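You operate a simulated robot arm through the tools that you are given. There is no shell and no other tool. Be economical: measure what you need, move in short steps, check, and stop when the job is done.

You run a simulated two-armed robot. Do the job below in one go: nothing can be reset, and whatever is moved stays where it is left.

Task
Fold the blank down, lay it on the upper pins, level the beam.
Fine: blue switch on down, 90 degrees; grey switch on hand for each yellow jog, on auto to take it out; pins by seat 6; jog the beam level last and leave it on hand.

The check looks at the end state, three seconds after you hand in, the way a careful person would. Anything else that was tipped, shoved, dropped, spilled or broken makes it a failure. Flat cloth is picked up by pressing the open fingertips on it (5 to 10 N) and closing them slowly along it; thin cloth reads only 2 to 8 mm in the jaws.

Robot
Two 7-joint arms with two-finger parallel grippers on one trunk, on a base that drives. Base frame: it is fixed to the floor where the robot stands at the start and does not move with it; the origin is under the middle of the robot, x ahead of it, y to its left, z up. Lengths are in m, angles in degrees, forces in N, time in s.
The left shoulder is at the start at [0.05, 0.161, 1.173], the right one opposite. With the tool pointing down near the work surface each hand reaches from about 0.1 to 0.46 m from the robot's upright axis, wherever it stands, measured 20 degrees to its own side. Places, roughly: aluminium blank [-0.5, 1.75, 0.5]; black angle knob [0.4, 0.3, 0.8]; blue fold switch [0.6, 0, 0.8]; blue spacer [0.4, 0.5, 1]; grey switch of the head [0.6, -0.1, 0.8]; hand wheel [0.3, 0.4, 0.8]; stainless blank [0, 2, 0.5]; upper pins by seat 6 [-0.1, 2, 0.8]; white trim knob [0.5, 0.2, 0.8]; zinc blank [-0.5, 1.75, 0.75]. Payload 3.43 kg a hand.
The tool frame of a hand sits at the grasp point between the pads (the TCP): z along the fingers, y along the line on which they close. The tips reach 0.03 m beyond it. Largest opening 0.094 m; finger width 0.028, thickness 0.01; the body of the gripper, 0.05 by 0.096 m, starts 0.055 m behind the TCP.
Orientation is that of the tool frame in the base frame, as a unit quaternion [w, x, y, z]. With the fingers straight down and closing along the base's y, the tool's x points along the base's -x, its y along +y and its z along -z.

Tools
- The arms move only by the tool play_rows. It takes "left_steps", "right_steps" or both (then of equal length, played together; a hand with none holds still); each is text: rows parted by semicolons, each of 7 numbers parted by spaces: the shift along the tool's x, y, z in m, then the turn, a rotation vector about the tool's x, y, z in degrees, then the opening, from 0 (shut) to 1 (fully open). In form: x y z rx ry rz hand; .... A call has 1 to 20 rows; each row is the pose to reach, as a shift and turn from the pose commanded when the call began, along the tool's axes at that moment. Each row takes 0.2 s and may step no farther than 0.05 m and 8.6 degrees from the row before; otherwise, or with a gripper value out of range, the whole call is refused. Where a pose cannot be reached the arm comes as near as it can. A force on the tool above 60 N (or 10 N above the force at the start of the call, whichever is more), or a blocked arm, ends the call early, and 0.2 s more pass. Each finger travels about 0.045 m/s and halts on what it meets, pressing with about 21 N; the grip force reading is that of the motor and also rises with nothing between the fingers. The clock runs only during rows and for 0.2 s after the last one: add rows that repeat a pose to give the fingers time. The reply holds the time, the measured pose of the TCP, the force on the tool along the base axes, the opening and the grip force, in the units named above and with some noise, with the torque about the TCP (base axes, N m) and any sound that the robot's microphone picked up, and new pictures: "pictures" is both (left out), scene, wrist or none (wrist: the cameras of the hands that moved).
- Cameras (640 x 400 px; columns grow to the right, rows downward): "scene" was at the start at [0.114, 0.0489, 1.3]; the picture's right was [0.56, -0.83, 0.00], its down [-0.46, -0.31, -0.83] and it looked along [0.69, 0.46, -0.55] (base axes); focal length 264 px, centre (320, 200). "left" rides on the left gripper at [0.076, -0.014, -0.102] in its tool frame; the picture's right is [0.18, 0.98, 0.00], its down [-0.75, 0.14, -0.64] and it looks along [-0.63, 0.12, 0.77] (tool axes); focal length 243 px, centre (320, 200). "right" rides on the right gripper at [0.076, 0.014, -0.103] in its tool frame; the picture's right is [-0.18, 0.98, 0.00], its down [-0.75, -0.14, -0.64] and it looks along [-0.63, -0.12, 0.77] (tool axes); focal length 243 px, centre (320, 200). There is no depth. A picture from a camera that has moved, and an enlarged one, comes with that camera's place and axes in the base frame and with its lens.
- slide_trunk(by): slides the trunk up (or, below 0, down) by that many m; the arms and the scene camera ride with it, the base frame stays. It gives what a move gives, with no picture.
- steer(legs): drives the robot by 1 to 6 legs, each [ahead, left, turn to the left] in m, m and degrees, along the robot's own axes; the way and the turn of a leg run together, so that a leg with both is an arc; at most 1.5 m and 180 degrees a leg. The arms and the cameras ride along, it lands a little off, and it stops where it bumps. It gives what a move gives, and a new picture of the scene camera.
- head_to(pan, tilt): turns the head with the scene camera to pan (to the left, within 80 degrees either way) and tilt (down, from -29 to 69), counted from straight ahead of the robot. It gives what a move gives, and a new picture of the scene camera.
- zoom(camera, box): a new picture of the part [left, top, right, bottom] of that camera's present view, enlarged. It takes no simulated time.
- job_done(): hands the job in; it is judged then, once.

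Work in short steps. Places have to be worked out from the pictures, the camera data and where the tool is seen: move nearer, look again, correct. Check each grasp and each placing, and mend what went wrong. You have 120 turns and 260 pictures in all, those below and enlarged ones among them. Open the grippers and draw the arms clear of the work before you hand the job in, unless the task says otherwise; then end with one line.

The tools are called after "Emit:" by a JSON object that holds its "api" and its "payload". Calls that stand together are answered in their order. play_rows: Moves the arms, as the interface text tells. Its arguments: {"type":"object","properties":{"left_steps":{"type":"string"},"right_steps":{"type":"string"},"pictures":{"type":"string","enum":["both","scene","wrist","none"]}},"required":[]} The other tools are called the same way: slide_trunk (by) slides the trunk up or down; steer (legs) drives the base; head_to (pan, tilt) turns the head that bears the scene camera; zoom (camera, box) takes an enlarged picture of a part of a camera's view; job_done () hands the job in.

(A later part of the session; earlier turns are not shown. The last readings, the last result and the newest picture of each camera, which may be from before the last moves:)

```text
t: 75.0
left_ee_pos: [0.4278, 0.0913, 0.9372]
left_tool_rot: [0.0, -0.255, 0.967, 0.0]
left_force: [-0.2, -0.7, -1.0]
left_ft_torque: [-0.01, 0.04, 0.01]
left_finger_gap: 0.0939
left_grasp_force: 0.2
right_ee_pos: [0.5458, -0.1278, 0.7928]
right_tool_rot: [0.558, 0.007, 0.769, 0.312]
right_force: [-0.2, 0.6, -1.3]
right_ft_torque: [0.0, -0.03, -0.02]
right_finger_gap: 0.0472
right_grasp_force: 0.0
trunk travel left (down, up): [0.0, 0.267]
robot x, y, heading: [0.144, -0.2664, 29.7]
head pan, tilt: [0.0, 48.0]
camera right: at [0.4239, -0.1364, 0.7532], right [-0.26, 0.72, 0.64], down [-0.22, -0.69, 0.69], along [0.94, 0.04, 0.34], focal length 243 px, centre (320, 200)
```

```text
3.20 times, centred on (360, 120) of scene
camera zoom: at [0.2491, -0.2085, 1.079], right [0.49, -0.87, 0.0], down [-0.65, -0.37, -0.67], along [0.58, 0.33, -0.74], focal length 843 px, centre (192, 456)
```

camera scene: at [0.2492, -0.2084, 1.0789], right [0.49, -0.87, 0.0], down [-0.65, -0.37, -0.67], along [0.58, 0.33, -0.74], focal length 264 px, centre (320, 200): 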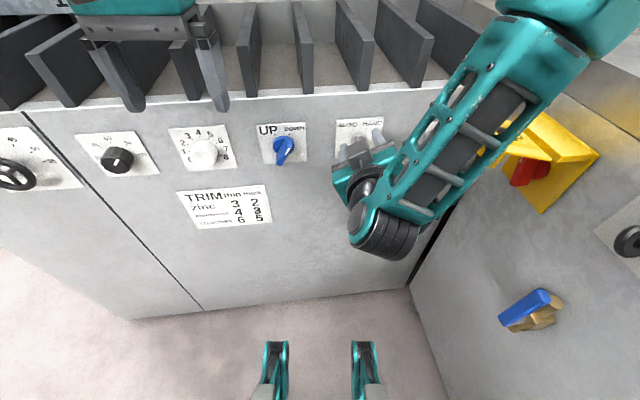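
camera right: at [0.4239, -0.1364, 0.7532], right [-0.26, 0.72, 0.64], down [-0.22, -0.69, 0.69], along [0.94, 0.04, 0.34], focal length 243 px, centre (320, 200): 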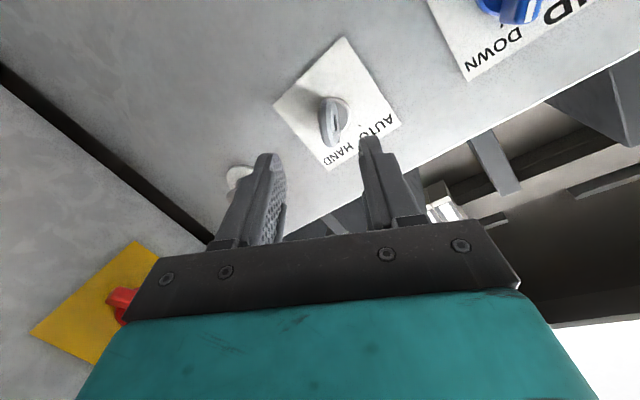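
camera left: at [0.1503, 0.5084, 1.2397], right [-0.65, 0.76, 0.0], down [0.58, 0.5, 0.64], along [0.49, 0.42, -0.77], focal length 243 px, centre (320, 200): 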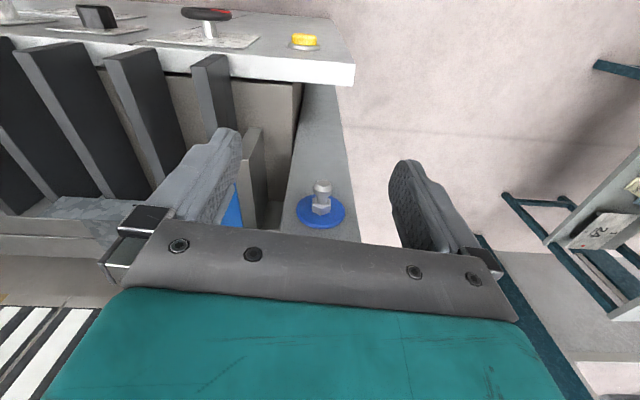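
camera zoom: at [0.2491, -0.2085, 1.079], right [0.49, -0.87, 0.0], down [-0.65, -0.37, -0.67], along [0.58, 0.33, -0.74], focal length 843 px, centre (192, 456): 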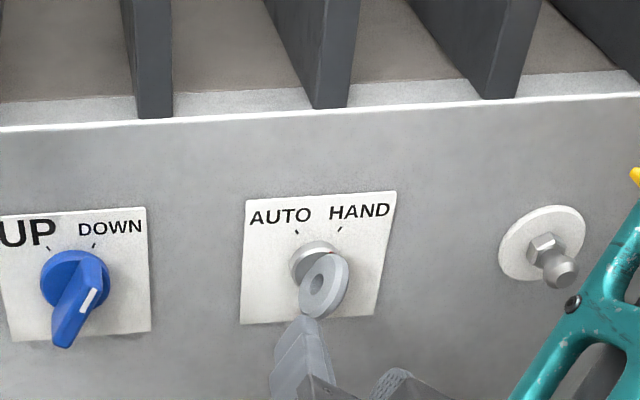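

Grey now reads HAND and blue DOWN. Now to the yellow button, near (0.21, 0.53, 0.78): I back off, shift left and square to the panel (its normal is about 36°).

Emit:
{"api": "steer", "payload": {"legs": [[-0.14, 0, 0], [0, 0.49, 0], [0, 0, 6]]}}

Emit:
{"api": "head_to", "payload": {"pan": 0, "tilt": 35}}

```text
t: 81.3
left_ee_pos: [0.0227, 0.4744, 0.9368]
left_tool_rot: [-0.001, -0.308, 0.952, 0.0]
left_force: [-0.2, -0.2, -0.3]
left_ft_torque: [-0.02, 0.03, 0.0]
left_finger_gap: 0.0939
left_grasp_force: 0.1
right_ee_pos: [0.1631, 0.2706, 0.794]
right_tool_rot: [0.54, -0.033, 0.768, 0.341]
right_force: [-0.6, 0.3, 0.6]
right_ft_torque: [-0.01, 0.0, 0.01]
right_finger_gap: 0.0469
right_grasp_force: 0.0
trunk travel left (down, up): [0.0, 0.267]
robot x, y, heading: [-0.2213, 0.089, 35.6]
head pan, tilt: [0.0, 48.0]
camera scene: at [-0.1237, 0.1584, 1.079], right [0.58, -0.81, 0.0], down [-0.6, -0.43, -0.67], along [0.54, 0.39, -0.74], focal length 264 px, centre (320, 200)
```

scene: 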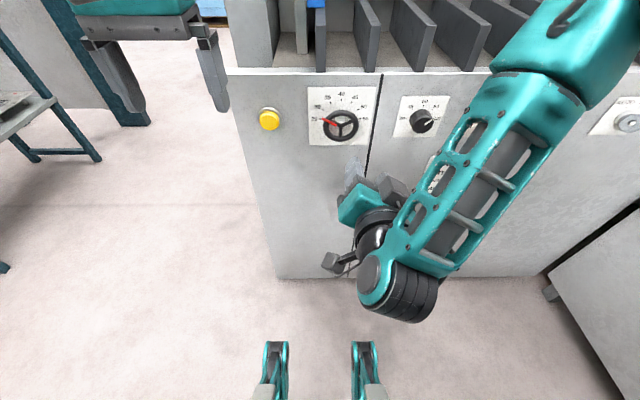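

```text
t: 82.1
left_ee_pos: [0.0213, 0.474, 0.9383]
left_tool_rot: [0.0, -0.308, 0.951, 0.0]
left_force: [0.3, 0.2, -0.6]
left_ft_torque: [0.02, 0.0, -0.01]
left_finger_gap: 0.0938
left_grasp_force: 0.1
right_ee_pos: [0.1637, 0.2704, 0.794]
right_tool_rot: [0.541, -0.034, 0.768, 0.341]
right_force: [0.1, -0.4, -0.5]
right_ft_torque: [0.01, -0.02, 0.02]
right_finger_gap: 0.0473
right_grasp_force: 0.0
trunk travel left (down, up): [0.0, 0.267]
robot x, y, heading: [-0.2201, 0.0877, 35.9]
head pan, tilt: [0.0, 35.0]
camera scene: at [-0.1162, 0.1638, 1.0979], right [0.58, -0.81, 0.0], down [-0.47, -0.33, -0.82], along [0.67, 0.48, -0.57], focal length 264 px, centre (320, 200)
```

scene: 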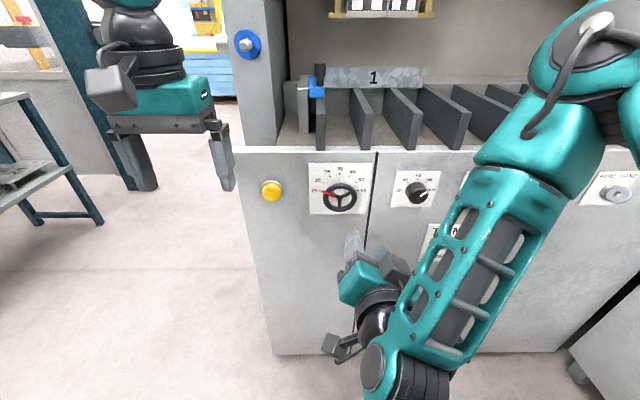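

Panel is square now; the button is about 0.62 ahead and 0.11 left of the robot. I tilt the left hand forward, close its fingers and bring it in front of the button.

Emit:
{"api": "play_rows", "payload": {"left_steps": "0 -.006 .014 0 -7.3 0 .8;-.005 -.012 .028 0 -14.6 0 .6;-.01 -.018 .042 0 -21.9 0 .4;-.015 -.024 .056 0 -29.2 0 .2;-.02 -.03 .07 0 -36.5 0 0;-.025 -.036 .084 0 -43.8 0 0;-.03 -.042 .098 0 -51.1 0 0;-.04 -.048 .112 0 -58.4 0 0;-.05 -.054 .126 0 -65.7 0 0;-.06 -.06 .14 0 -73 0 0;-.07 -.063 .15 0 -80 0 0;-.07 -.063 .15 0 -80 0 0"}}

```text
t: 84.7
left_ee_pos: [0.0842, 0.5063, 0.8345]
left_tool_rot: [0.612, -0.235, 0.729, 0.196]
left_force: [-0.4, -0.4, -0.2]
left_ft_torque: [-0.01, -0.02, -0.03]
left_finger_gap: 0.0
left_grasp_force: 21.4
left hand out of reach, approached as far as the arm can: row 9, 10, 11, 12
right_ee_pos: [0.1641, 0.2706, 0.7941]
right_tool_rot: [0.54, -0.034, 0.768, 0.342]
right_force: [-0.5, -0.1, 0.0]
right_ft_torque: [-0.03, -0.03, 0.0]
right_finger_gap: 0.0468
right_grasp_force: 0.0
trunk travel left (down, up): [0.0, 0.267]
robot x, y, heading: [-0.2183, 0.0905, 36.0]
head pan, tilt: [0.0, 35.0]
camera scene: at [-0.1162, 0.1638, 1.098], right [0.58, -0.81, 0.0], down [-0.47, -0.33, -0.82], along [0.67, 0.48, -0.57], focal length 264 px, centre (320, 200)
camera left: at [-0.0005, 0.4275, 0.7775], right [-0.6, 0.78, -0.18], down [-0.49, -0.18, 0.85], along [0.63, 0.6, 0.49], focal length 243 px, centre (320, 200)
```

scene: 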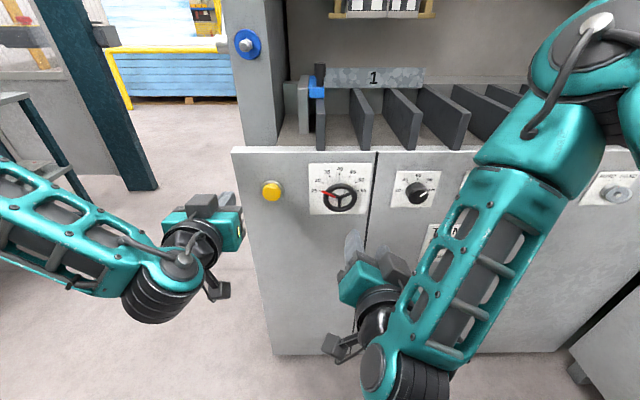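
left: 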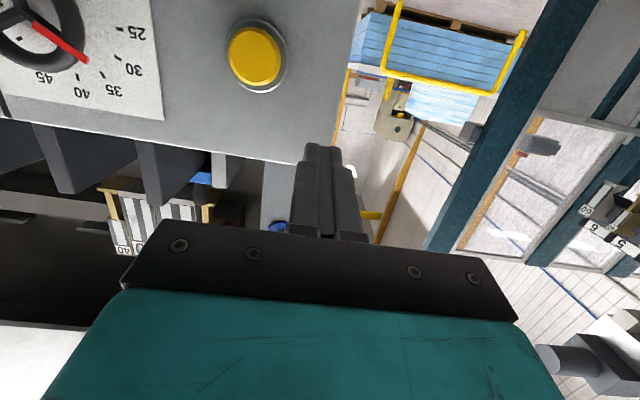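

The button face is at about (0.223, 0.534, 0.786). I shift the base right 0.057 and lower the left hand by 25 mm to line up.

Emit:
{"api": "steer", "payload": {"legs": [[0, -0.057, 0]]}}

Emit:
{"api": "play_rows", "payload": {"left_steps": ".013 0 0 0 0 0 0;.026 0 0 0 0 0 0;.026 0 0 0 0 0 0"}}

```text
t: 85.8
left_ee_pos: [0.1168, 0.4586, 0.8349]
left_tool_rot: [0.613, -0.234, 0.729, 0.196]
left_force: [0.6, 0.5, -0.3]
left_ft_torque: [0.03, 0.0, 0.0]
left_finger_gap: 0.0001
left_grasp_force: 21.5
right_ee_pos: [0.197, 0.2239, 0.7936]
right_tool_rot: [0.54, -0.033, 0.768, 0.342]
right_force: [-0.4, -0.2, 0.2]
right_ft_torque: [0.02, -0.03, -0.02]
right_finger_gap: 0.0469
right_grasp_force: 0.1
trunk travel left (down, up): [0.0, 0.267]
robot x, y, heading: [-0.1889, 0.0411, 35.6]
head pan, tilt: [0.0, 35.0]
camera scene: at [-0.0829, 0.1174, 1.098], right [0.58, -0.81, 0.0], down [-0.47, -0.33, -0.82], along [0.67, 0.48, -0.57], focal length 264 px, centre (320, 200)
```

scene: 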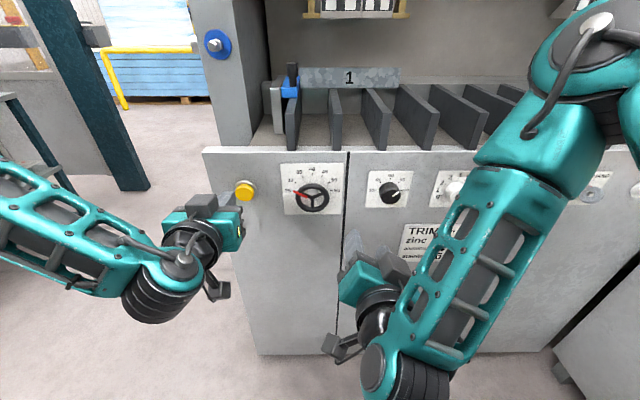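

```text
t: 86.6
left_ee_pos: [0.1068, 0.4667, 0.8229]
left_tool_rot: [0.612, -0.234, 0.729, 0.196]
left_force: [0.1, 0.4, -0.8]
left_ft_torque: [0.0, -0.02, 0.01]
left_finger_gap: 0.0002
left_grasp_force: 22.0
left hand out of reach, approached as far as the arm can: row 1, 2, 3
right_ee_pos: [0.1963, 0.2239, 0.7948]
right_tool_rot: [0.54, -0.032, 0.768, 0.341]
right_force: [1.0, 1.0, -0.2]
right_ft_torque: [0.02, 0.01, 0.01]
right_finger_gap: 0.0469
right_grasp_force: 0.0
trunk travel left (down, up): [0.0, 0.267]
robot x, y, heading: [-0.1878, 0.0445, 35.9]
head pan, tilt: [0.0, 35.0]
camera scene: at [-0.0829, 0.1175, 1.098], right [0.58, -0.81, 0.0], down [-0.47, -0.33, -0.82], along [0.67, 0.48, -0.57], focal length 264 px, centre (320, 200)
camera left: at [0.0221, 0.3881, 0.7641], right [-0.6, 0.78, -0.18], down [-0.49, -0.18, 0.85], along [0.63, 0.6, 0.49], focal length 243 px, centre (320, 200)
```

scene: 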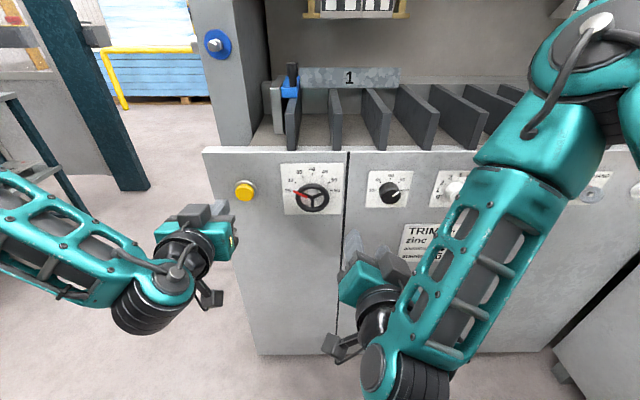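
left: 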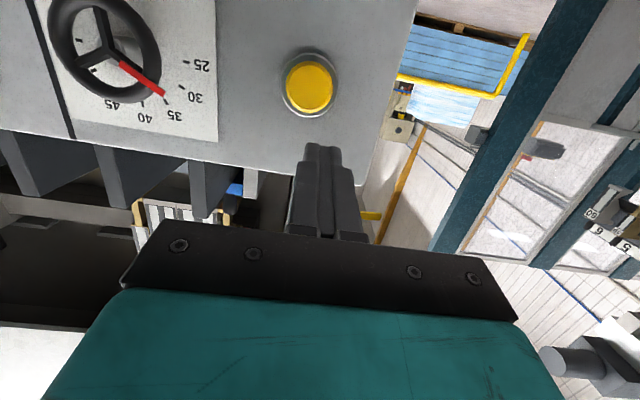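

The handwheel points about 35 here. I let the arm itself extend: forward 0.06, down 0.03, slightly right.

Emit:
{"api": "play_rows", "payload": {"left_steps": ".01 -.005 .02 0 0 0 0;.02 -.01 .04 0 0 0 0;.03 -.015 .06 0 0 0 0;.03 -.015 .06 0 0 0 0"}}

```text
t: 87.6
left_ee_pos: [0.134, 0.5027, 0.8146]
left_tool_rot: [0.612, -0.236, 0.728, 0.198]
left_force: [-0.4, 0.6, 0.3]
left_ft_torque: [-0.01, 0.03, -0.04]
left_finger_gap: 0.0
left_grasp_force: 21.0
left hand out of reach, approached as far as the arm can: row 1, 2, 3, 4
right_ee_pos: [0.1973, 0.2234, 0.7947]
right_tool_rot: [0.54, -0.033, 0.768, 0.342]
right_force: [-0.2, 1.2, 0.6]
right_ft_torque: [-0.02, 0.02, 0.01]
right_finger_gap: 0.0471
right_grasp_force: 0.1
trunk travel left (down, up): [0.0, 0.267]
robot x, y, heading: [-0.1862, 0.0451, 35.6]
head pan, tilt: [0.0, 35.0]
camera scene: at [-0.0829, 0.1175, 1.098], right [0.58, -0.81, 0.0], down [-0.47, -0.33, -0.82], along [0.67, 0.48, -0.57], focal length 264 px, centre (320, 200)
camera left: at [0.0497, 0.4236, 0.7568], right [-0.6, 0.78, -0.18], down [-0.49, -0.18, 0.85], along [0.63, 0.6, 0.49], focal length 243 px, centre (320, 200)
```

scene: 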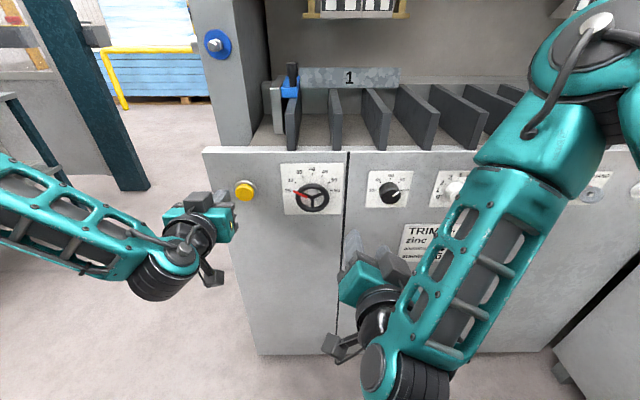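
left: 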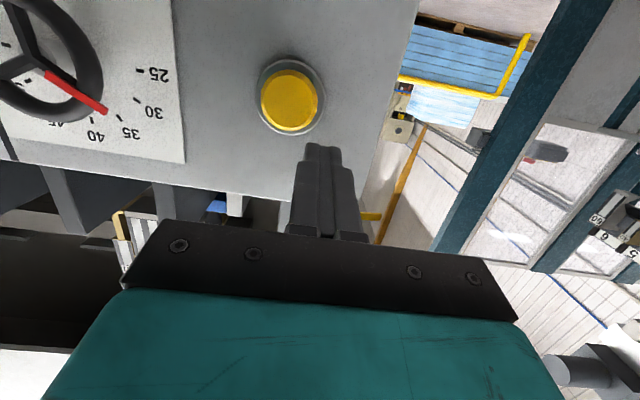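

I lower the arm a further bit in small steps, after shifting the base right 0.025.

Emit:
{"api": "steer", "payload": {"legs": [[0.0, -0.03, 0]]}}

Emit:
{"api": "play_rows", "payload": {"left_steps": ".01 .003 .005 0 0 0 0;.02 .006 .01 0 3 0 0;.03 .01 .01 0 6 0 0;.03 .01 .01 0 6 0 0", "pictures": "wrist"}}

```text
t: 88.6
left_ee_pos: [0.1505, 0.4767, 0.8141]
left_tool_rot: [0.612, -0.235, 0.729, 0.197]
left_force: [-0.2, 1.0, -0.1]
left_ft_torque: [-0.03, 0.0, 0.02]
left_finger_gap: 0.0
left_grasp_force: 20.7
right_ee_pos: [0.2145, 0.2011, 0.7945]
right_tool_rot: [0.54, -0.033, 0.768, 0.342]
right_force: [-1.2, -0.7, -0.3]
right_ft_torque: [0.0, 0.02, 0.02]
right_finger_gap: 0.0467
right_grasp_force: 0.1
trunk travel left (down, up): [0.0, 0.267]
robot x, y, heading: [-0.1717, 0.0177, 35.6]
head pan, tilt: [0.0, 35.0]
camera scene: at [-0.0654, 0.093, 1.098], right [0.58, -0.81, 0.0], down [-0.47, -0.33, -0.82], along [0.67, 0.48, -0.57], focal length 264 px, centre (320, 200)
```

scene: 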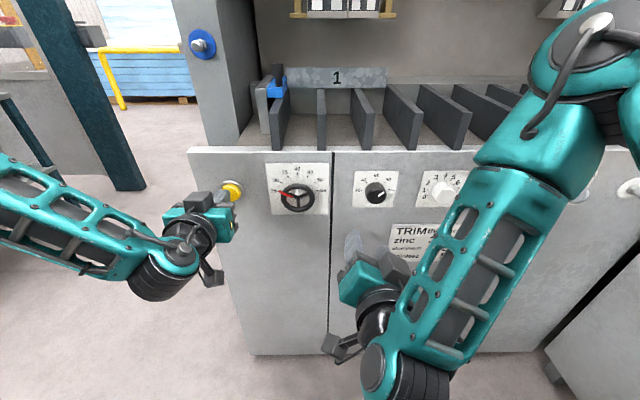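

```text
t: 89.6
left_ee_pos: [0.1469, 0.4901, 0.7838]
left_tool_rot: [0.573, -0.243, 0.761, 0.182]
left_force: [0.3, -0.9, -0.3]
left_ft_torque: [0.01, -0.02, 0.02]
left_finger_gap: 0.0003
left_grasp_force: 20.7
left hand out of reach, approached as far as the arm can: row 1, 2, 3, 4
right_ee_pos: [0.2142, 0.2004, 0.7953]
right_tool_rot: [0.54, -0.033, 0.768, 0.342]
right_force: [-0.2, 0.1, -0.5]
right_ft_torque: [-0.01, -0.02, -0.03]
right_finger_gap: 0.047
right_grasp_force: 0.0
trunk travel left (down, up): [0.0, 0.267]
robot x, y, heading: [-0.1709, 0.0211, 35.5]
head pan, tilt: [0.0, 35.0]
camera left: at [0.0584, 0.4082, 0.7405], right [-0.61, 0.77, -0.18], down [-0.41, -0.12, 0.9], along [0.67, 0.63, 0.39], focal length 243 px, centre (320, 200)
```

left: 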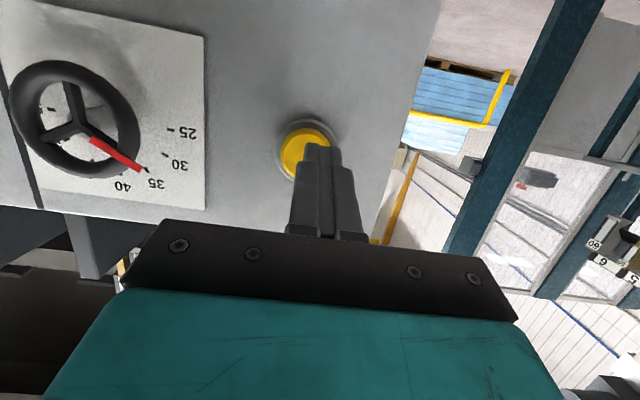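

The tip is now about 58 mm in front of the button, within a centimetre of its centre. I nudge up 8 mm, drive ahead 0.045, right 0.006, then look at machine before pressing.

Emit:
{"api": "play_rows", "payload": {"left_steps": "-.009 0 0 0 0 0 0;-.009 0 0 0 0 0 0", "pictures": "none"}}

Emit:
{"api": "steer", "payload": {"legs": [[0.042, -0.006, 0]]}}

Emit:
{"api": "head_to", "payload": {"pan": 0, "tilt": 15}}

Emit:
{"api": "zoom", "payload": {"camera": "left", "box": [160, 60, 480, 260]}}

```text
t: 90.2
left_ee_pos: [0.1493, 0.4921, 0.7946]
left_tool_rot: [0.573, -0.245, 0.76, 0.184]
left_force: [1.0, 0.1, 0.1]
left_ft_torque: [-0.02, 0.0, 0.02]
left_finger_gap: 0.0
left_grasp_force: 21.0
right_ee_pos: [0.2147, 0.1991, 0.7939]
right_tool_rot: [0.54, -0.033, 0.768, 0.342]
right_force: [0.1, -0.1, 0.4]
right_ft_torque: [0.0, -0.01, 0.05]
right_finger_gap: 0.0471
right_grasp_force: 0.0
trunk travel left (down, up): [0.0, 0.267]
robot x, y, heading: [-0.1669, 0.0218, 35.5]
head pan, tilt: [0.0, 35.0]
```

```text
t: 91.3
left_ee_pos: [0.1785, 0.5044, 0.7904]
left_tool_rot: [0.567, -0.246, 0.765, 0.179]
left_force: [-18.0, -11.3, 9.2]
left_ft_torque: [0.21, -0.31, 0.12]
left_finger_gap: 0.0002
left_grasp_force: 21.4
right_ee_pos: [0.2505, 0.22, 0.7941]
right_tool_rot: [0.541, -0.034, 0.768, 0.342]
right_force: [-0.2, 0.5, 0.5]
right_ft_torque: [0.04, 0.01, 0.02]
right_finger_gap: 0.0472
right_grasp_force: 0.1
trunk travel left (down, up): [0.0, 0.267]
robot x, y, heading: [-0.1294, 0.0366, 35.5]
head pan, tilt: [0.0, 35.0]
heard: click
stopped in leg 1: the force on the tool passed its limit at 73 N (the readings are from after the stop); the commanded pose is now the measured one
camera scene: at [-0.0294, 0.1119, 1.0982], right [0.59, -0.81, 0.0], down [-0.46, -0.33, -0.82], along [0.67, 0.48, -0.57], focal length 264 px, centre (320, 200)
```

scene: 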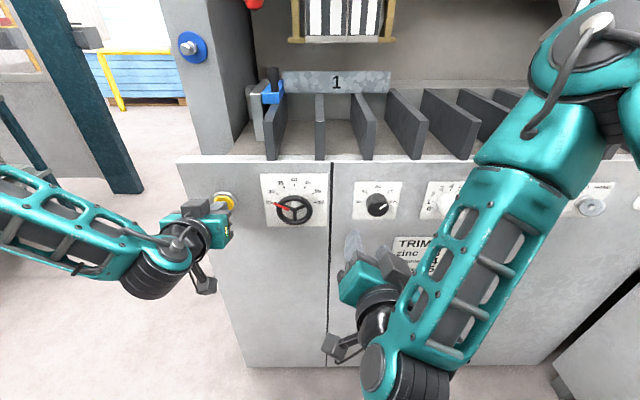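

```text
t: 92.2
left_ee_pos: [0.1786, 0.5061, 0.791]
left_tool_rot: [0.568, -0.245, 0.765, 0.179]
left_force: [-22.5, -14.4, 9.5]
left_ft_torque: [0.18, -0.4, 0.04]
left_finger_gap: 0.0002
left_grasp_force: 21.7
right_ee_pos: [0.251, 0.2206, 0.7952]
right_tool_rot: [0.541, -0.035, 0.767, 0.343]
right_force: [0.2, 0.0, -0.8]
right_ft_torque: [0.03, 0.04, -0.03]
right_finger_gap: 0.0469
right_grasp_force: 0.0
trunk travel left (down, up): [0.0, 0.267]
robot x, y, heading: [-0.1317, 0.0386, 35.8]
head pan, tilt: [0.0, 15.0]
camera scene: at [-0.0251, 0.1148, 1.1303], right [0.58, -0.81, 0.0], down [-0.21, -0.15, -0.97], along [0.78, 0.57, -0.26], focal length 264 px, centre (320, 200)
```

scene: 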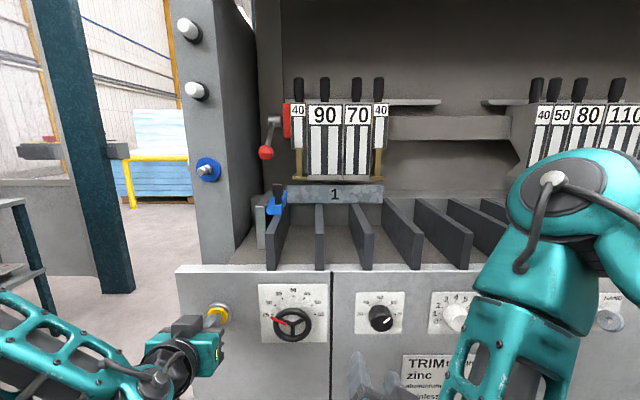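

```text
2.00 times, centred on (320, 160) of left
camera zoom: at [0.0907, 0.4239, 0.7474], right [-0.61, 0.77, -0.18], down [-0.4, -0.11, 0.91], along [0.68, 0.63, 0.38], focal length 485 px, centre (320, 280)
```

zoom: 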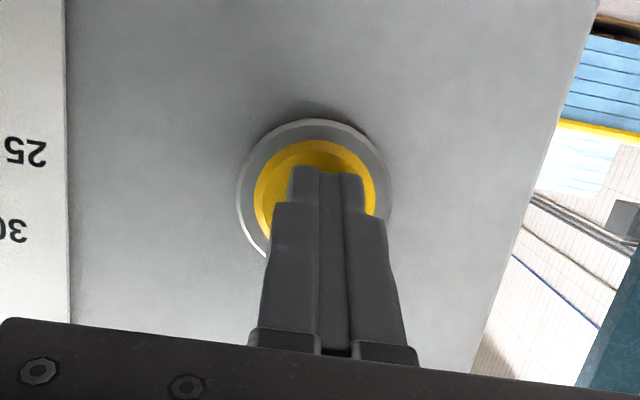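

The button clicked – the first jog is pressed (and still held). I zoom on the machine.

Emit:
{"api": "zoom", "payload": {"camera": "scene", "box": [220, 60, 460, 280]}}

```text
1.82 times, centred on (340, 170) of scene
camera zoom: at [-0.0251, 0.1148, 1.1303], right [0.58, -0.81, 0.0], down [-0.21, -0.15, -0.97], along [0.78, 0.57, -0.26], focal length 479 px, centre (284, 254)
```

zoom: 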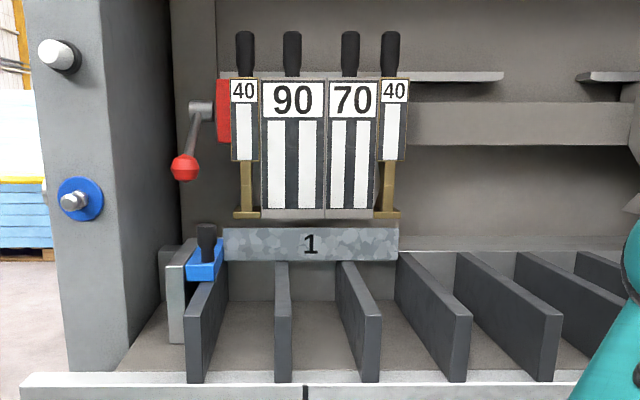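

I release the button and watch whether anything moves over the next second.

Emit:
{"api": "play_rows", "payload": {"left_steps": "0 0 -.015 0 0 0 0;0 0 -.03 0 0 0 0;0 0 -.03 0 0 0 0;0 0 -.03 0 0 0 0;0 0 -.03 0 0 0 0", "pictures": "none"}}

Emit:
{"api": "slide_trunk", "payload": {"by": 0.2}}

Emit:
{"api": "head_to", "payload": {"pan": 0, "tilt": 32}}

Emit:
{"api": "zoom", "payload": {"camera": "scene", "box": [260, 100, 420, 220]}}

```text
t: 93.4
left_ee_pos: [0.1586, 0.4911, 0.7969]
left_tool_rot: [0.566, -0.246, 0.766, 0.179]
left_force: [-0.8, -0.1, 0.3]
left_ft_torque: [0.01, 0.02, 0.01]
left_finger_gap: 0.0
left_grasp_force: 21.7
right_ee_pos: [0.2525, 0.22, 0.7944]
right_tool_rot: [0.54, -0.033, 0.769, 0.341]
right_force: [0.7, -0.4, -0.7]
right_ft_torque: [0.01, -0.02, -0.02]
right_finger_gap: 0.0471
right_grasp_force: 0.0
trunk travel left (down, up): [0.0, 0.267]
robot x, y, heading: [-0.1303, 0.0368, 36.0]
head pan, tilt: [0.0, 15.0]
```

```text
t: 95.5
left_ee_pos: [0.158, 0.491, 0.998]
left_tool_rot: [0.566, -0.245, 0.766, 0.179]
left_force: [0.1, 0.1, -0.2]
left_ft_torque: [0.0, 0.01, 0.03]
left_finger_gap: 0.0
left_grasp_force: 21.7
right_ee_pos: [0.252, 0.2218, 0.9935]
right_tool_rot: [0.54, -0.035, 0.768, 0.343]
right_force: [0.0, -0.5, -0.5]
right_ft_torque: [-0.02, 0.02, 0.02]
right_finger_gap: 0.0469
right_grasp_force: 0.1
trunk travel left (down, up): [-0.2, 0.067]
robot x, y, heading: [-0.1311, 0.0376, 35.3]
head pan, tilt: [0.0, 15.0]
```

```text
t: 96.3
left_ee_pos: [0.1581, 0.4915, 0.9982]
left_tool_rot: [0.566, -0.245, 0.766, 0.179]
left_force: [-0.4, 0.0, 1.1]
left_ft_torque: [-0.01, 0.0, 0.02]
left_finger_gap: 0.0001
left_grasp_force: 20.5
right_ee_pos: [0.2518, 0.2199, 0.9936]
right_tool_rot: [0.54, -0.034, 0.768, 0.342]
right_force: [-0.1, -1.2, -0.6]
right_ft_torque: [-0.03, -0.01, 0.01]
right_finger_gap: 0.047
right_grasp_force: 0.1
trunk travel left (down, up): [-0.2, 0.067]
robot x, y, heading: [-0.1335, 0.0383, 35.9]
head pan, tilt: [0.0, 32.0]
camera scene: at [-0.0262, 0.1142, 1.3027], right [0.58, -0.81, 0.0], down [-0.43, -0.31, -0.85], along [0.69, 0.5, -0.53], focal length 264 px, centre (320, 200)
```

scene: 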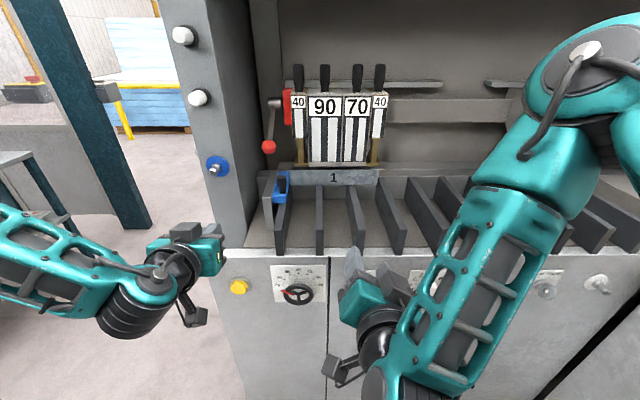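

```text
3.33 times, centred on (340, 160) of scene
camera zoom: at [-0.0262, 0.1142, 1.3027], right [0.58, -0.81, 0.0], down [-0.43, -0.31, -0.85], along [0.69, 0.5, -0.53], focal length 878 px, centre (253, 333)
```

zoom: 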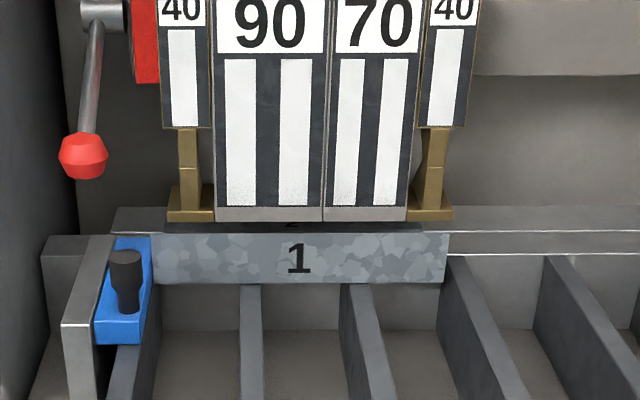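

The upper tools have come down and clamp the blank: that was jog 1. Next I lower the trunk again and press a second time.

Emit:
{"api": "slide_trunk", "payload": {"by": -0.2}}

Emit:
{"api": "play_rows", "payload": {"left_steps": "0 0 .012 0 0 0 0;0 0 .022 0 0 0 0;0 0 .028 0 0 0 0;0 0 .033 0 0 0 0;0 0 .033 0 0 0 0", "pictures": "none"}}

```text
t: 98.5
left_ee_pos: [0.1585, 0.4911, 0.7965]
left_tool_rot: [0.566, -0.246, 0.766, 0.179]
left_force: [0.0, 0.3, -0.9]
left_ft_torque: [0.02, -0.02, -0.03]
left_finger_gap: 0.0
left_grasp_force: 21.3
right_ee_pos: [0.2529, 0.2212, 0.7953]
right_tool_rot: [0.54, -0.034, 0.768, 0.343]
right_force: [0.1, 0.3, -0.7]
right_ft_torque: [0.0, 0.04, 0.02]
right_finger_gap: 0.047
right_grasp_force: 0.1
trunk travel left (down, up): [0.0, 0.267]
robot x, y, heading: [-0.1291, 0.0374, 35.8]
head pan, tilt: [0.0, 32.0]
```

```text
t: 99.7
left_ee_pos: [0.1804, 0.5065, 0.7904]
left_tool_rot: [0.567, -0.246, 0.765, 0.18]
left_force: [-40.0, -20.7, 15.7]
left_ft_torque: [0.38, -0.6, 0.19]
left_finger_gap: 0.0
left_grasp_force: 21.0
right_ee_pos: [0.2493, 0.2208, 0.7957]
right_tool_rot: [0.541, -0.034, 0.767, 0.344]
right_force: [0.1, -0.4, 0.1]
right_ft_torque: [0.02, 0.02, -0.02]
right_finger_gap: 0.047
right_grasp_force: 0.1
trunk travel left (down, up): [0.0, 0.267]
robot x, y, heading: [-0.1286, 0.0425, 35.7]
head pan, tilt: [0.0, 32.0]
heard: click
```

Clicked again with 48 N. I release, raise the trunk and look.

Emit:
{"api": "play_rows", "payload": {"left_steps": "0 0 -.015 0 0 0 0;0 0 -.03 0 0 0 0;0 0 -.033 0 0 0 0;0 0 -.033 0 0 0 0;0 0 -.033 0 0 0 0", "pictures": "none"}}

Emit:
{"api": "slide_trunk", "payload": {"by": 0.2}}

Emit:
{"api": "zoom", "payload": {"camera": "scene", "box": [240, 60, 460, 250]}}

```text
t: 100.9
left_ee_pos: [0.1568, 0.4918, 0.7973]
left_tool_rot: [0.566, -0.246, 0.766, 0.179]
left_force: [0.6, 0.3, -0.1]
left_ft_torque: [-0.01, -0.02, -0.01]
left_finger_gap: 0.0001
left_grasp_force: 21.7
right_ee_pos: [0.252, 0.2197, 0.7933]
right_tool_rot: [0.539, -0.033, 0.769, 0.343]
right_force: [-0.3, -0.7, -0.5]
right_ft_torque: [0.02, -0.02, 0.05]
right_finger_gap: 0.0471
right_grasp_force: 0.0
trunk travel left (down, up): [0.0, 0.267]
robot x, y, heading: [-0.1335, 0.0424, 35.6]
head pan, tilt: [0.0, 32.0]
```

```text
t: 103.1
left_ee_pos: [0.1577, 0.4905, 0.9975]
left_tool_rot: [0.566, -0.246, 0.766, 0.18]
left_force: [-0.5, 0.2, 0.6]
left_ft_torque: [0.0, -0.01, -0.01]
left_finger_gap: 0.0003
left_grasp_force: 20.9
right_ee_pos: [0.2508, 0.2221, 0.9939]
right_tool_rot: [0.54, -0.034, 0.768, 0.342]
right_force: [-0.4, 0.7, 0.2]
right_ft_torque: [0.04, 0.0, 0.03]
right_finger_gap: 0.0467
right_grasp_force: 0.1
trunk travel left (down, up): [-0.2, 0.067]
robot x, y, heading: [-0.1321, 0.0404, 35.8]
head pan, tilt: [0.0, 32.0]
```

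```text
2.11 times, centred on (350, 155) of scene
camera zoom: at [-0.0261, 0.1143, 1.3026], right [0.58, -0.81, 0.0], down [-0.43, -0.31, -0.85], along [0.69, 0.5, -0.53], focal length 555 px, centre (257, 295)
```

zoom: 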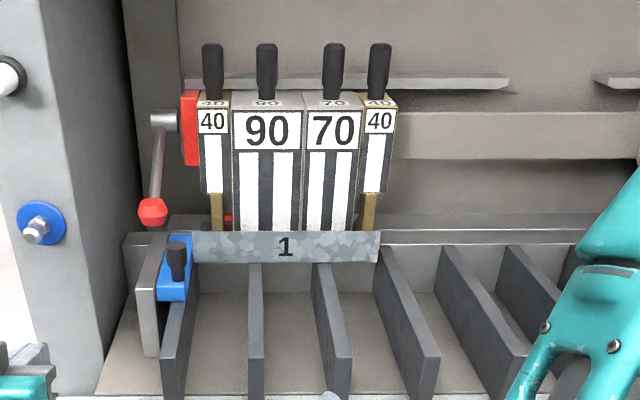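

The tools now sit down on the sheet – jog 2 clamped it; the flap isn't yet seen folded. I press a third time.

Emit:
{"api": "slide_trunk", "payload": {"by": -0.2}}

Emit:
{"api": "play_rows", "payload": {"left_steps": "0 0 .012 0 0 0 0;0 0 .022 0 0 0 0;0 0 .028 0 0 0 0;0 0 .033 0 0 0 0;0 0 .033 0 0 0 0;0 0 .018 0 0 0 0;0 0 .0 0 0 0 0;0 0 0 0 0 0 0;0 0 0 0 0 0 0", "pictures": "none"}}

Emit:
{"api": "slide_trunk", "payload": {"by": 0.2}}

Emit:
{"api": "zoom", "payload": {"camera": "scene", "box": [240, 60, 460, 250]}}

```text
t: 105.3
left_ee_pos: [0.1582, 0.4911, 0.7974]
left_tool_rot: [0.566, -0.246, 0.766, 0.179]
left_force: [-0.5, -0.7, 0.3]
left_ft_torque: [0.01, 0.01, 0.0]
left_finger_gap: 0.0001
left_grasp_force: 21.5
right_ee_pos: [0.2522, 0.2213, 0.7941]
right_tool_rot: [0.54, -0.033, 0.768, 0.342]
right_force: [0.7, 0.3, 0.1]
right_ft_torque: [0.01, -0.02, -0.03]
right_finger_gap: 0.047
right_grasp_force: 0.0
trunk travel left (down, up): [0.0, 0.267]
robot x, y, heading: [-0.1351, 0.0391, 36.0]
head pan, tilt: [0.0, 32.0]
```

```text
t: 107.3
left_ee_pos: [0.1585, 0.4916, 0.7981]
left_tool_rot: [0.566, -0.246, 0.766, 0.179]
left_force: [-0.7, 0.4, -0.4]
left_ft_torque: [0.0, -0.02, 0.0]
left_finger_gap: 0.0
left_grasp_force: 20.9
right_ee_pos: [0.2516, 0.2208, 0.7943]
right_tool_rot: [0.54, -0.034, 0.768, 0.343]
right_force: [-0.1, 0.1, 0.6]
right_ft_torque: [0.0, 0.03, 0.01]
right_finger_gap: 0.0472
right_grasp_force: 0.1
trunk travel left (down, up): [0.0, 0.267]
robot x, y, heading: [-0.1309, 0.0402, 36.1]
head pan, tilt: [0.0, 32.0]
heard: click
```

```text
t: 109.4
left_ee_pos: [0.1585, 0.4911, 0.9964]
left_tool_rot: [0.566, -0.246, 0.765, 0.18]
left_force: [-0.5, 0.1, 0.4]
left_ft_torque: [0.01, 0.0, 0.03]
left_finger_gap: 0.0
left_grasp_force: 20.7
right_ee_pos: [0.2527, 0.2201, 0.9949]
right_tool_rot: [0.54, -0.034, 0.768, 0.342]
right_force: [0.1, 1.0, 0.0]
right_ft_torque: [0.02, -0.01, 0.0]
right_finger_gap: 0.0469
right_grasp_force: 0.1
trunk travel left (down, up): [-0.2, 0.067]
robot x, y, heading: [-0.1337, 0.0372, 35.8]
head pan, tilt: [0.0, 32.0]
```

```text
2.11 times, centred on (350, 155) of scene
camera zoom: at [-0.0261, 0.1143, 1.3026], right [0.58, -0.81, 0.0], down [-0.43, -0.31, -0.85], along [0.69, 0.5, -0.53], focal length 555 px, centre (257, 295)
```

zoom: 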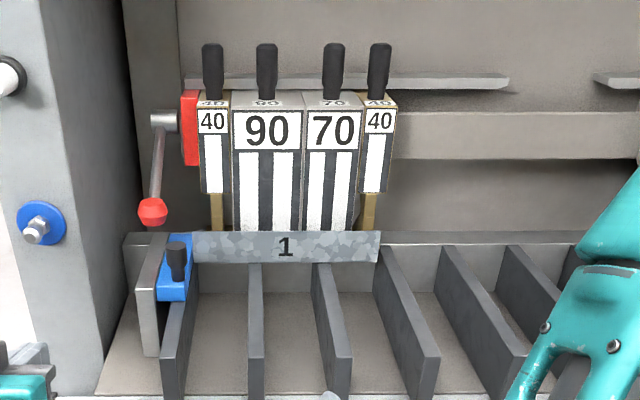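

The rear beam behind the tools has changed (red stop vanished, rear ledge dropped): the beam swung down. I zoom closer.

Emit:
{"api": "zoom", "payload": {"camera": "scene", "box": [280, 120, 440, 200]}}

Emit:
{"api": "zoom", "payload": {"camera": "scene", "box": [0, 0, 640, 400]}}

```text
4.00 times, centred on (360, 160) of scene
camera zoom: at [-0.0261, 0.1143, 1.3026], right [0.58, -0.81, 0.0], down [-0.43, -0.31, -0.85], along [0.69, 0.5, -0.53], focal length 1054 px, centre (160, 360)
```

zoom: 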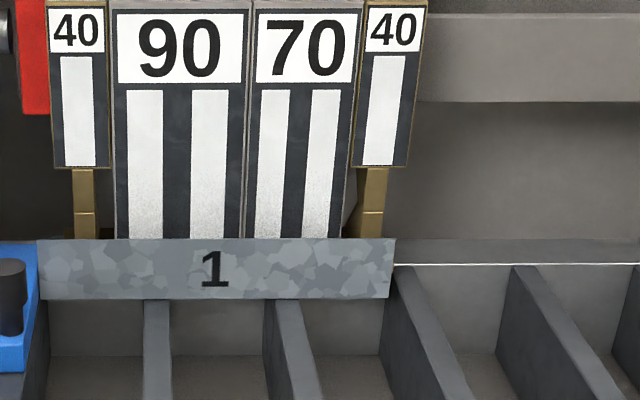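

```text
1.00 times, centred on (320, 200) of scene (not enlarged: the box is as wide or as high as the picture)
camera zoom: at [-0.0261, 0.1143, 1.3026], right [0.58, -0.81, 0.0], down [-0.43, -0.31, -0.85], along [0.69, 0.5, -0.53], focal length 264 px, centre (320, 200)
```

zoom: 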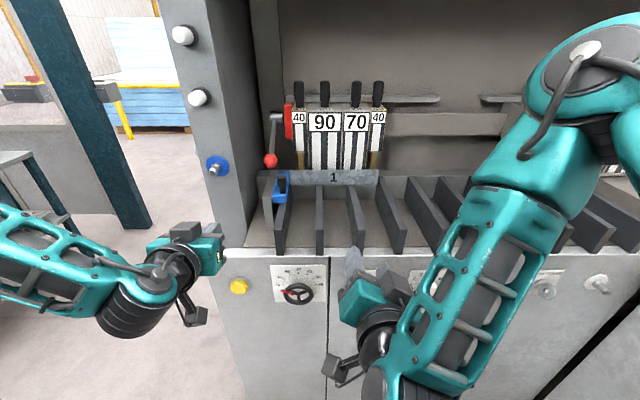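

The beam is fully down, so the fold is made. Next: grey back to AUTO. I lower the trunk and drive back to the grey key with the right hand (still rolled to match HAND).

Emit:
{"api": "slide_trunk", "payload": {"by": -0.2}}

Emit:
{"api": "steer", "payload": {"legs": [[-0.12, 0, 0], [0, 0, -6], [0, -0.388, 0], [0.11, 0, 0]]}}

Emit:
{"api": "head_to", "payload": {"pan": 0, "tilt": 48}}

Emit:
{"api": "zoom", "payload": {"camera": "right", "box": [0, 0, 640, 400]}}

```text
t: 111.6
left_ee_pos: [0.158, 0.4924, 0.7981]
left_tool_rot: [0.567, -0.245, 0.766, 0.179]
left_force: [-0.2, 0.1, 0.0]
left_ft_torque: [0.03, 0.03, 0.01]
left_finger_gap: 0.0
left_grasp_force: 21.1
right_ee_pos: [0.252, 0.2201, 0.7938]
right_tool_rot: [0.54, -0.034, 0.768, 0.343]
right_force: [-0.1, 0.0, 1.0]
right_ft_torque: [-0.01, 0.02, 0.0]
right_finger_gap: 0.047
right_grasp_force: 0.0
trunk travel left (down, up): [0.0, 0.267]
robot x, y, heading: [-0.1334, 0.0369, 35.8]
head pan, tilt: [0.0, 32.0]
```

```text
t: 117.7
left_ee_pos: [0.3938, 0.1063, 0.7977]
left_tool_rot: [0.575, -0.205, 0.778, 0.149]
left_force: [0.0, -0.6, 0.2]
left_ft_torque: [0.03, 0.04, -0.01]
left_finger_gap: 0.0
left_grasp_force: 21.0
right_ee_pos: [0.4574, -0.1723, 0.7947]
right_tool_rot: [0.557, 0.006, 0.769, 0.314]
right_force: [-0.1, 0.9, -0.7]
right_ft_torque: [0.03, -0.01, -0.06]
right_finger_gap: 0.0471
right_grasp_force: 0.1
trunk travel left (down, up): [0.0, 0.267]
robot x, y, heading: [0.0587, -0.3139, 29.8]
head pan, tilt: [0.0, 32.0]
camera scene: at [0.1702, -0.2494, 1.1026], right [0.5, -0.87, 0.0], down [-0.46, -0.26, -0.85], along [0.74, 0.42, -0.53], focal length 264 px, centre (320, 200)
```

scene: 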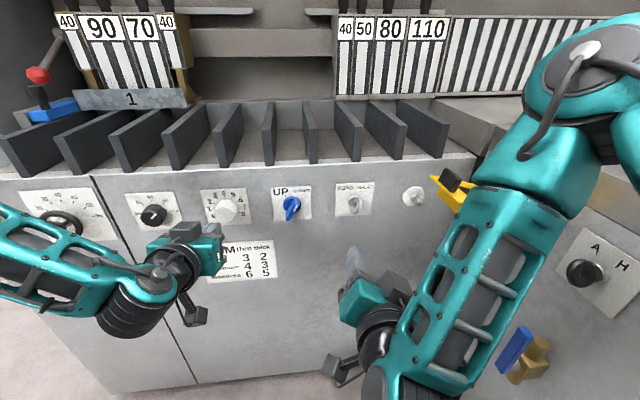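

```text
t: 118.5
left_ee_pos: [0.393, 0.1069, 0.7966]
left_tool_rot: [0.576, -0.205, 0.777, 0.15]
left_force: [-0.3, 1.0, -0.3]
left_ft_torque: [-0.01, -0.02, 0.0]
left_finger_gap: 0.0
left_grasp_force: 20.7
right_ee_pos: [0.4582, -0.1705, 0.7939]
right_tool_rot: [0.557, 0.006, 0.769, 0.314]
right_force: [0.3, 0.3, 0.7]
right_ft_torque: [0.03, 0.02, -0.04]
right_finger_gap: 0.0469
right_grasp_force: 0.1
trunk travel left (down, up): [0.0, 0.267]
robot x, y, heading: [0.057, -0.315, 29.8]
head pan, tilt: [0.0, 48.0]
camera scene: at [0.1609, -0.2548, 1.079], right [0.5, -0.87, 0.0], down [-0.64, -0.37, -0.67], along [0.58, 0.33, -0.74], focal length 264 px, centre (320, 200)
```

scene: 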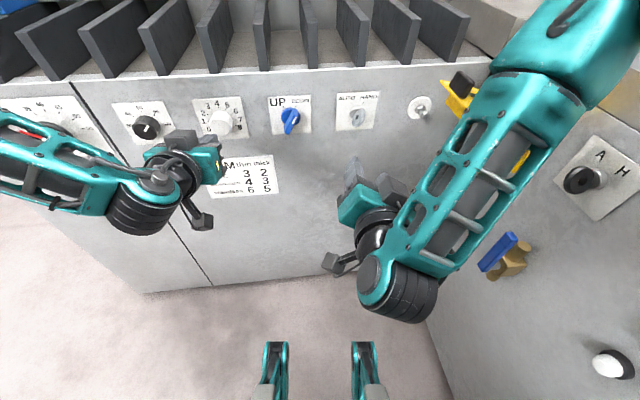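

```text
1.00 times, centred on (320, 200) of right (not enlarged: the box is as wide or as high as the picture)
camera zoom: at [0.3355, -0.1817, 0.7532], right [-0.26, 0.72, 0.64], down [-0.22, -0.69, 0.69], along [0.94, 0.04, 0.34], focal length 243 px, centre (320, 200)
```

zoom: 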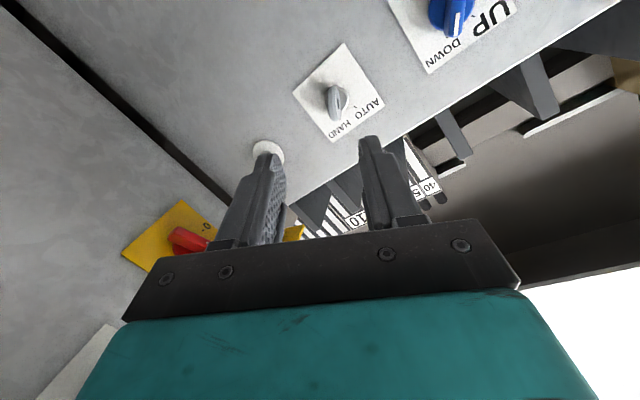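

I drive ahead 0.097 and 8 mm right, which puts the hand where it withdrew from the grey key.

Emit:
{"api": "steer", "payload": {"legs": [[0.097, -0.008, 0]]}}

Emit:
{"api": "zoom", "payload": {"camera": "right", "box": [160, 40, 480, 240]}}

```text
t: 119.5
left_ee_pos: [0.433, 0.1253, 0.7964]
left_tool_rot: [0.574, -0.207, 0.778, 0.15]
left_force: [-8.2, -2.8, 4.8]
left_ft_torque: [0.11, -0.16, 0.13]
left_finger_gap: 0.0
left_grasp_force: 20.9
right_ee_pos: [0.5035, -0.1504, 0.794]
right_tool_rot: [0.557, 0.005, 0.768, 0.315]
right_force: [-0.2, 0.5, -0.3]
right_ft_torque: [0.02, -0.03, 0.01]
right_finger_gap: 0.0469
right_grasp_force: 0.0
trunk travel left (down, up): [0.0, 0.267]
robot x, y, heading: [0.1061, -0.2896, 30.1]
head pan, tilt: [0.0, 48.0]
stopped in leg 1: the force on the tool passed its limit at 123 N (the readings are from after the stop); the commanded pose is now the measured one
camera scene: at [0.2055, -0.2338, 1.079], right [0.5, -0.87, 0.0], down [-0.64, -0.37, -0.67], along [0.58, 0.33, -0.74], focal length 264 px, centre (320, 200)
```

scene: 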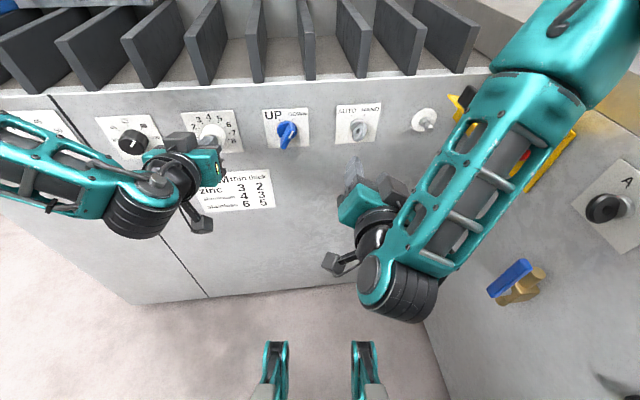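

```text
2.00 times, centred on (320, 140) of right
camera zoom: at [0.3804, -0.1602, 0.7533], right [-0.27, 0.72, 0.64], down [-0.22, -0.69, 0.69], along [0.94, 0.04, 0.34], focal length 485 px, centre (320, 320)
```

zoom: 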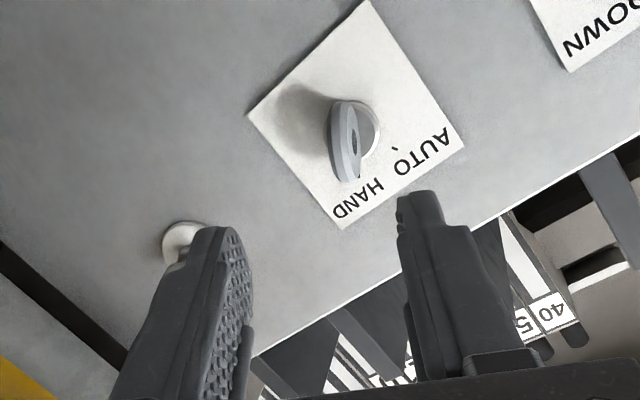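

The left hand bumped near the trim knob. I retract it 6 cm and check the trim setting.

Emit:
{"api": "play_rows", "payload": {"left_steps": "0 0 -.02 0 0 0 0;0 0 -.05 0 0 0 0;0 0 -.08 0 0 0 0;0 0 -.08 0 0 0 0", "pictures": "scene"}}

Emit:
{"api": "zoom", "payload": {"camera": "scene", "box": [80, 80, 280, 210]}}

Emit:
{"api": "zoom", "payload": {"camera": "left", "box": [0, 0, 640, 400]}}

```text
t: 120.5
left_ee_pos: [0.3777, 0.0935, 0.816]
left_tool_rot: [0.573, -0.206, 0.779, 0.149]
left_force: [0.3, -0.6, 0.3]
left_ft_torque: [0.0, 0.02, 0.01]
left_finger_gap: 0.0001
left_grasp_force: 21.1
left hand out of reach, approached as far as the arm can: row 3, 4
right_ee_pos: [0.5032, -0.1509, 0.7935]
right_tool_rot: [0.557, 0.005, 0.769, 0.314]
right_force: [0.0, 0.0, 0.1]
right_ft_torque: [0.01, -0.01, 0.02]
right_finger_gap: 0.047
right_grasp_force: 0.1
trunk travel left (down, up): [0.0, 0.267]
robot x, y, heading: [0.0993, -0.2946, 29.8]
head pan, tilt: [0.0, 48.0]
camera scene: at [0.2064, -0.2333, 1.079], right [0.5, -0.87, 0.0], down [-0.64, -0.37, -0.67], along [0.58, 0.33, -0.74], focal length 264 px, centre (320, 200)
```

scene: 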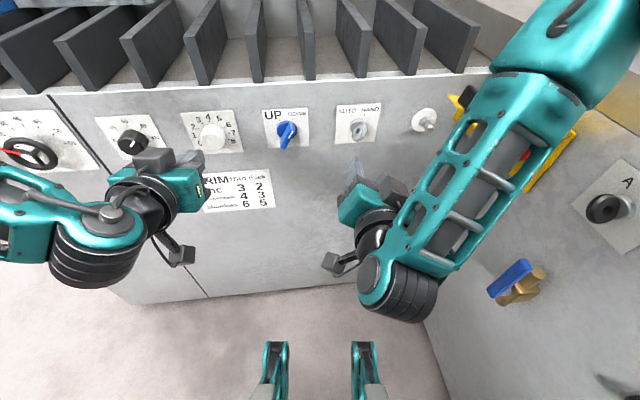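

```text
3.08 times, centred on (180, 145) of scene
camera zoom: at [0.2064, -0.2333, 1.079], right [0.5, -0.87, 0.0], down [-0.64, -0.37, -0.67], along [0.58, 0.33, -0.74], focal length 811 px, centre (751, 369)
```

zoom: 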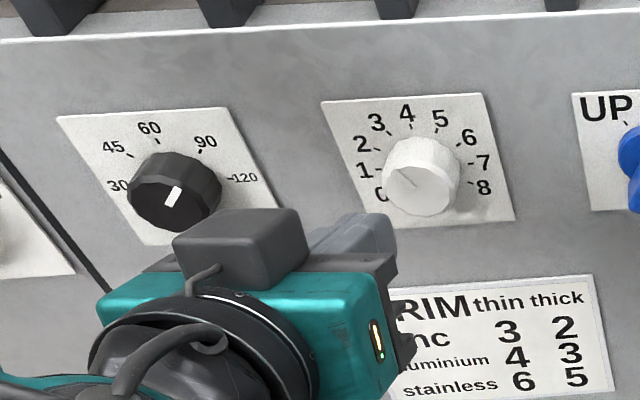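

```text
1.00 times, centred on (320, 200) of left (not enlarged: the box is as wide or as high as the picture)
camera zoom: at [0.2799, 0.0206, 0.7745], right [-0.53, 0.83, -0.18], down [-0.41, -0.07, 0.91], along [0.74, 0.56, 0.37], focal length 243 px, centre (320, 200)
```

zoom: 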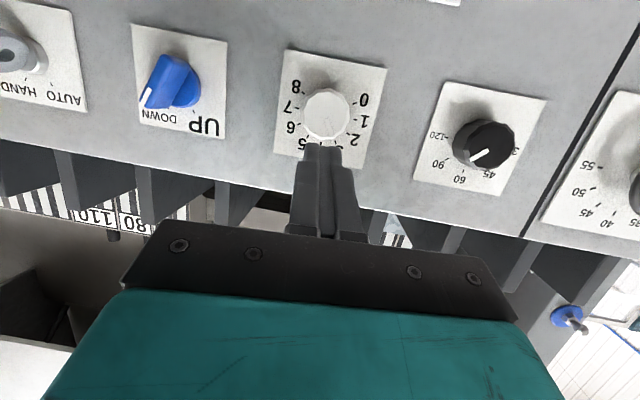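

Trim still points at 3 and the angle at 90. With the left hand clear, I drive ahead another 0.05.

Emit:
{"api": "steer", "payload": {"legs": [[0.05, 0, 0]]}}

Emit:
{"api": "zoom", "payload": {"camera": "right", "box": [160, 40, 480, 240]}}

```text
t: 121.4
left_ee_pos: [0.4209, 0.1178, 0.8158]
left_tool_rot: [0.573, -0.206, 0.779, 0.149]
left_force: [-0.4, -0.1, -0.4]
left_ft_torque: [-0.01, 0.0, 0.0]
left_finger_gap: 0.0
left_grasp_force: 21.2
right_ee_pos: [0.5466, -0.1262, 0.7935]
right_tool_rot: [0.557, 0.005, 0.769, 0.314]
right_force: [-0.1, 0.0, 0.7]
right_ft_torque: [0.03, -0.05, 0.0]
right_finger_gap: 0.047
right_grasp_force: 0.1
trunk travel left (down, up): [0.0, 0.267]
robot x, y, heading: [0.1455, -0.2647, 30.0]
head pan, tilt: [0.0, 48.0]
camera scene: at [0.2495, -0.2086, 1.0789], right [0.5, -0.87, 0.0], down [-0.64, -0.37, -0.67], along [0.58, 0.33, -0.74], focal length 264 px, centre (320, 200)
```

scene: 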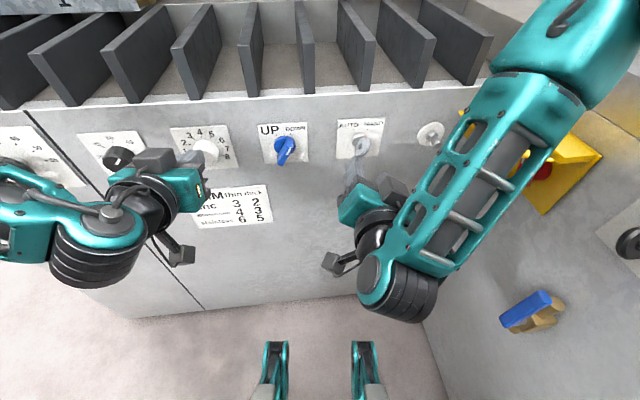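

```text
2.00 times, centred on (320, 140) of right
camera zoom: at [0.4242, -0.1353, 0.7529], right [-0.27, 0.72, 0.64], down [-0.22, -0.69, 0.69], along [0.94, 0.04, 0.34], focal length 485 px, centre (320, 320)
```

zoom: 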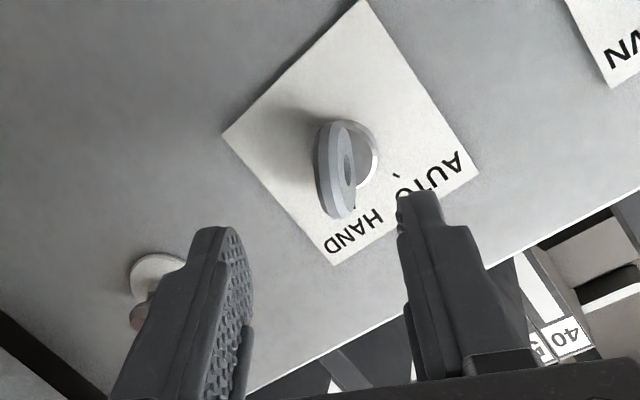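

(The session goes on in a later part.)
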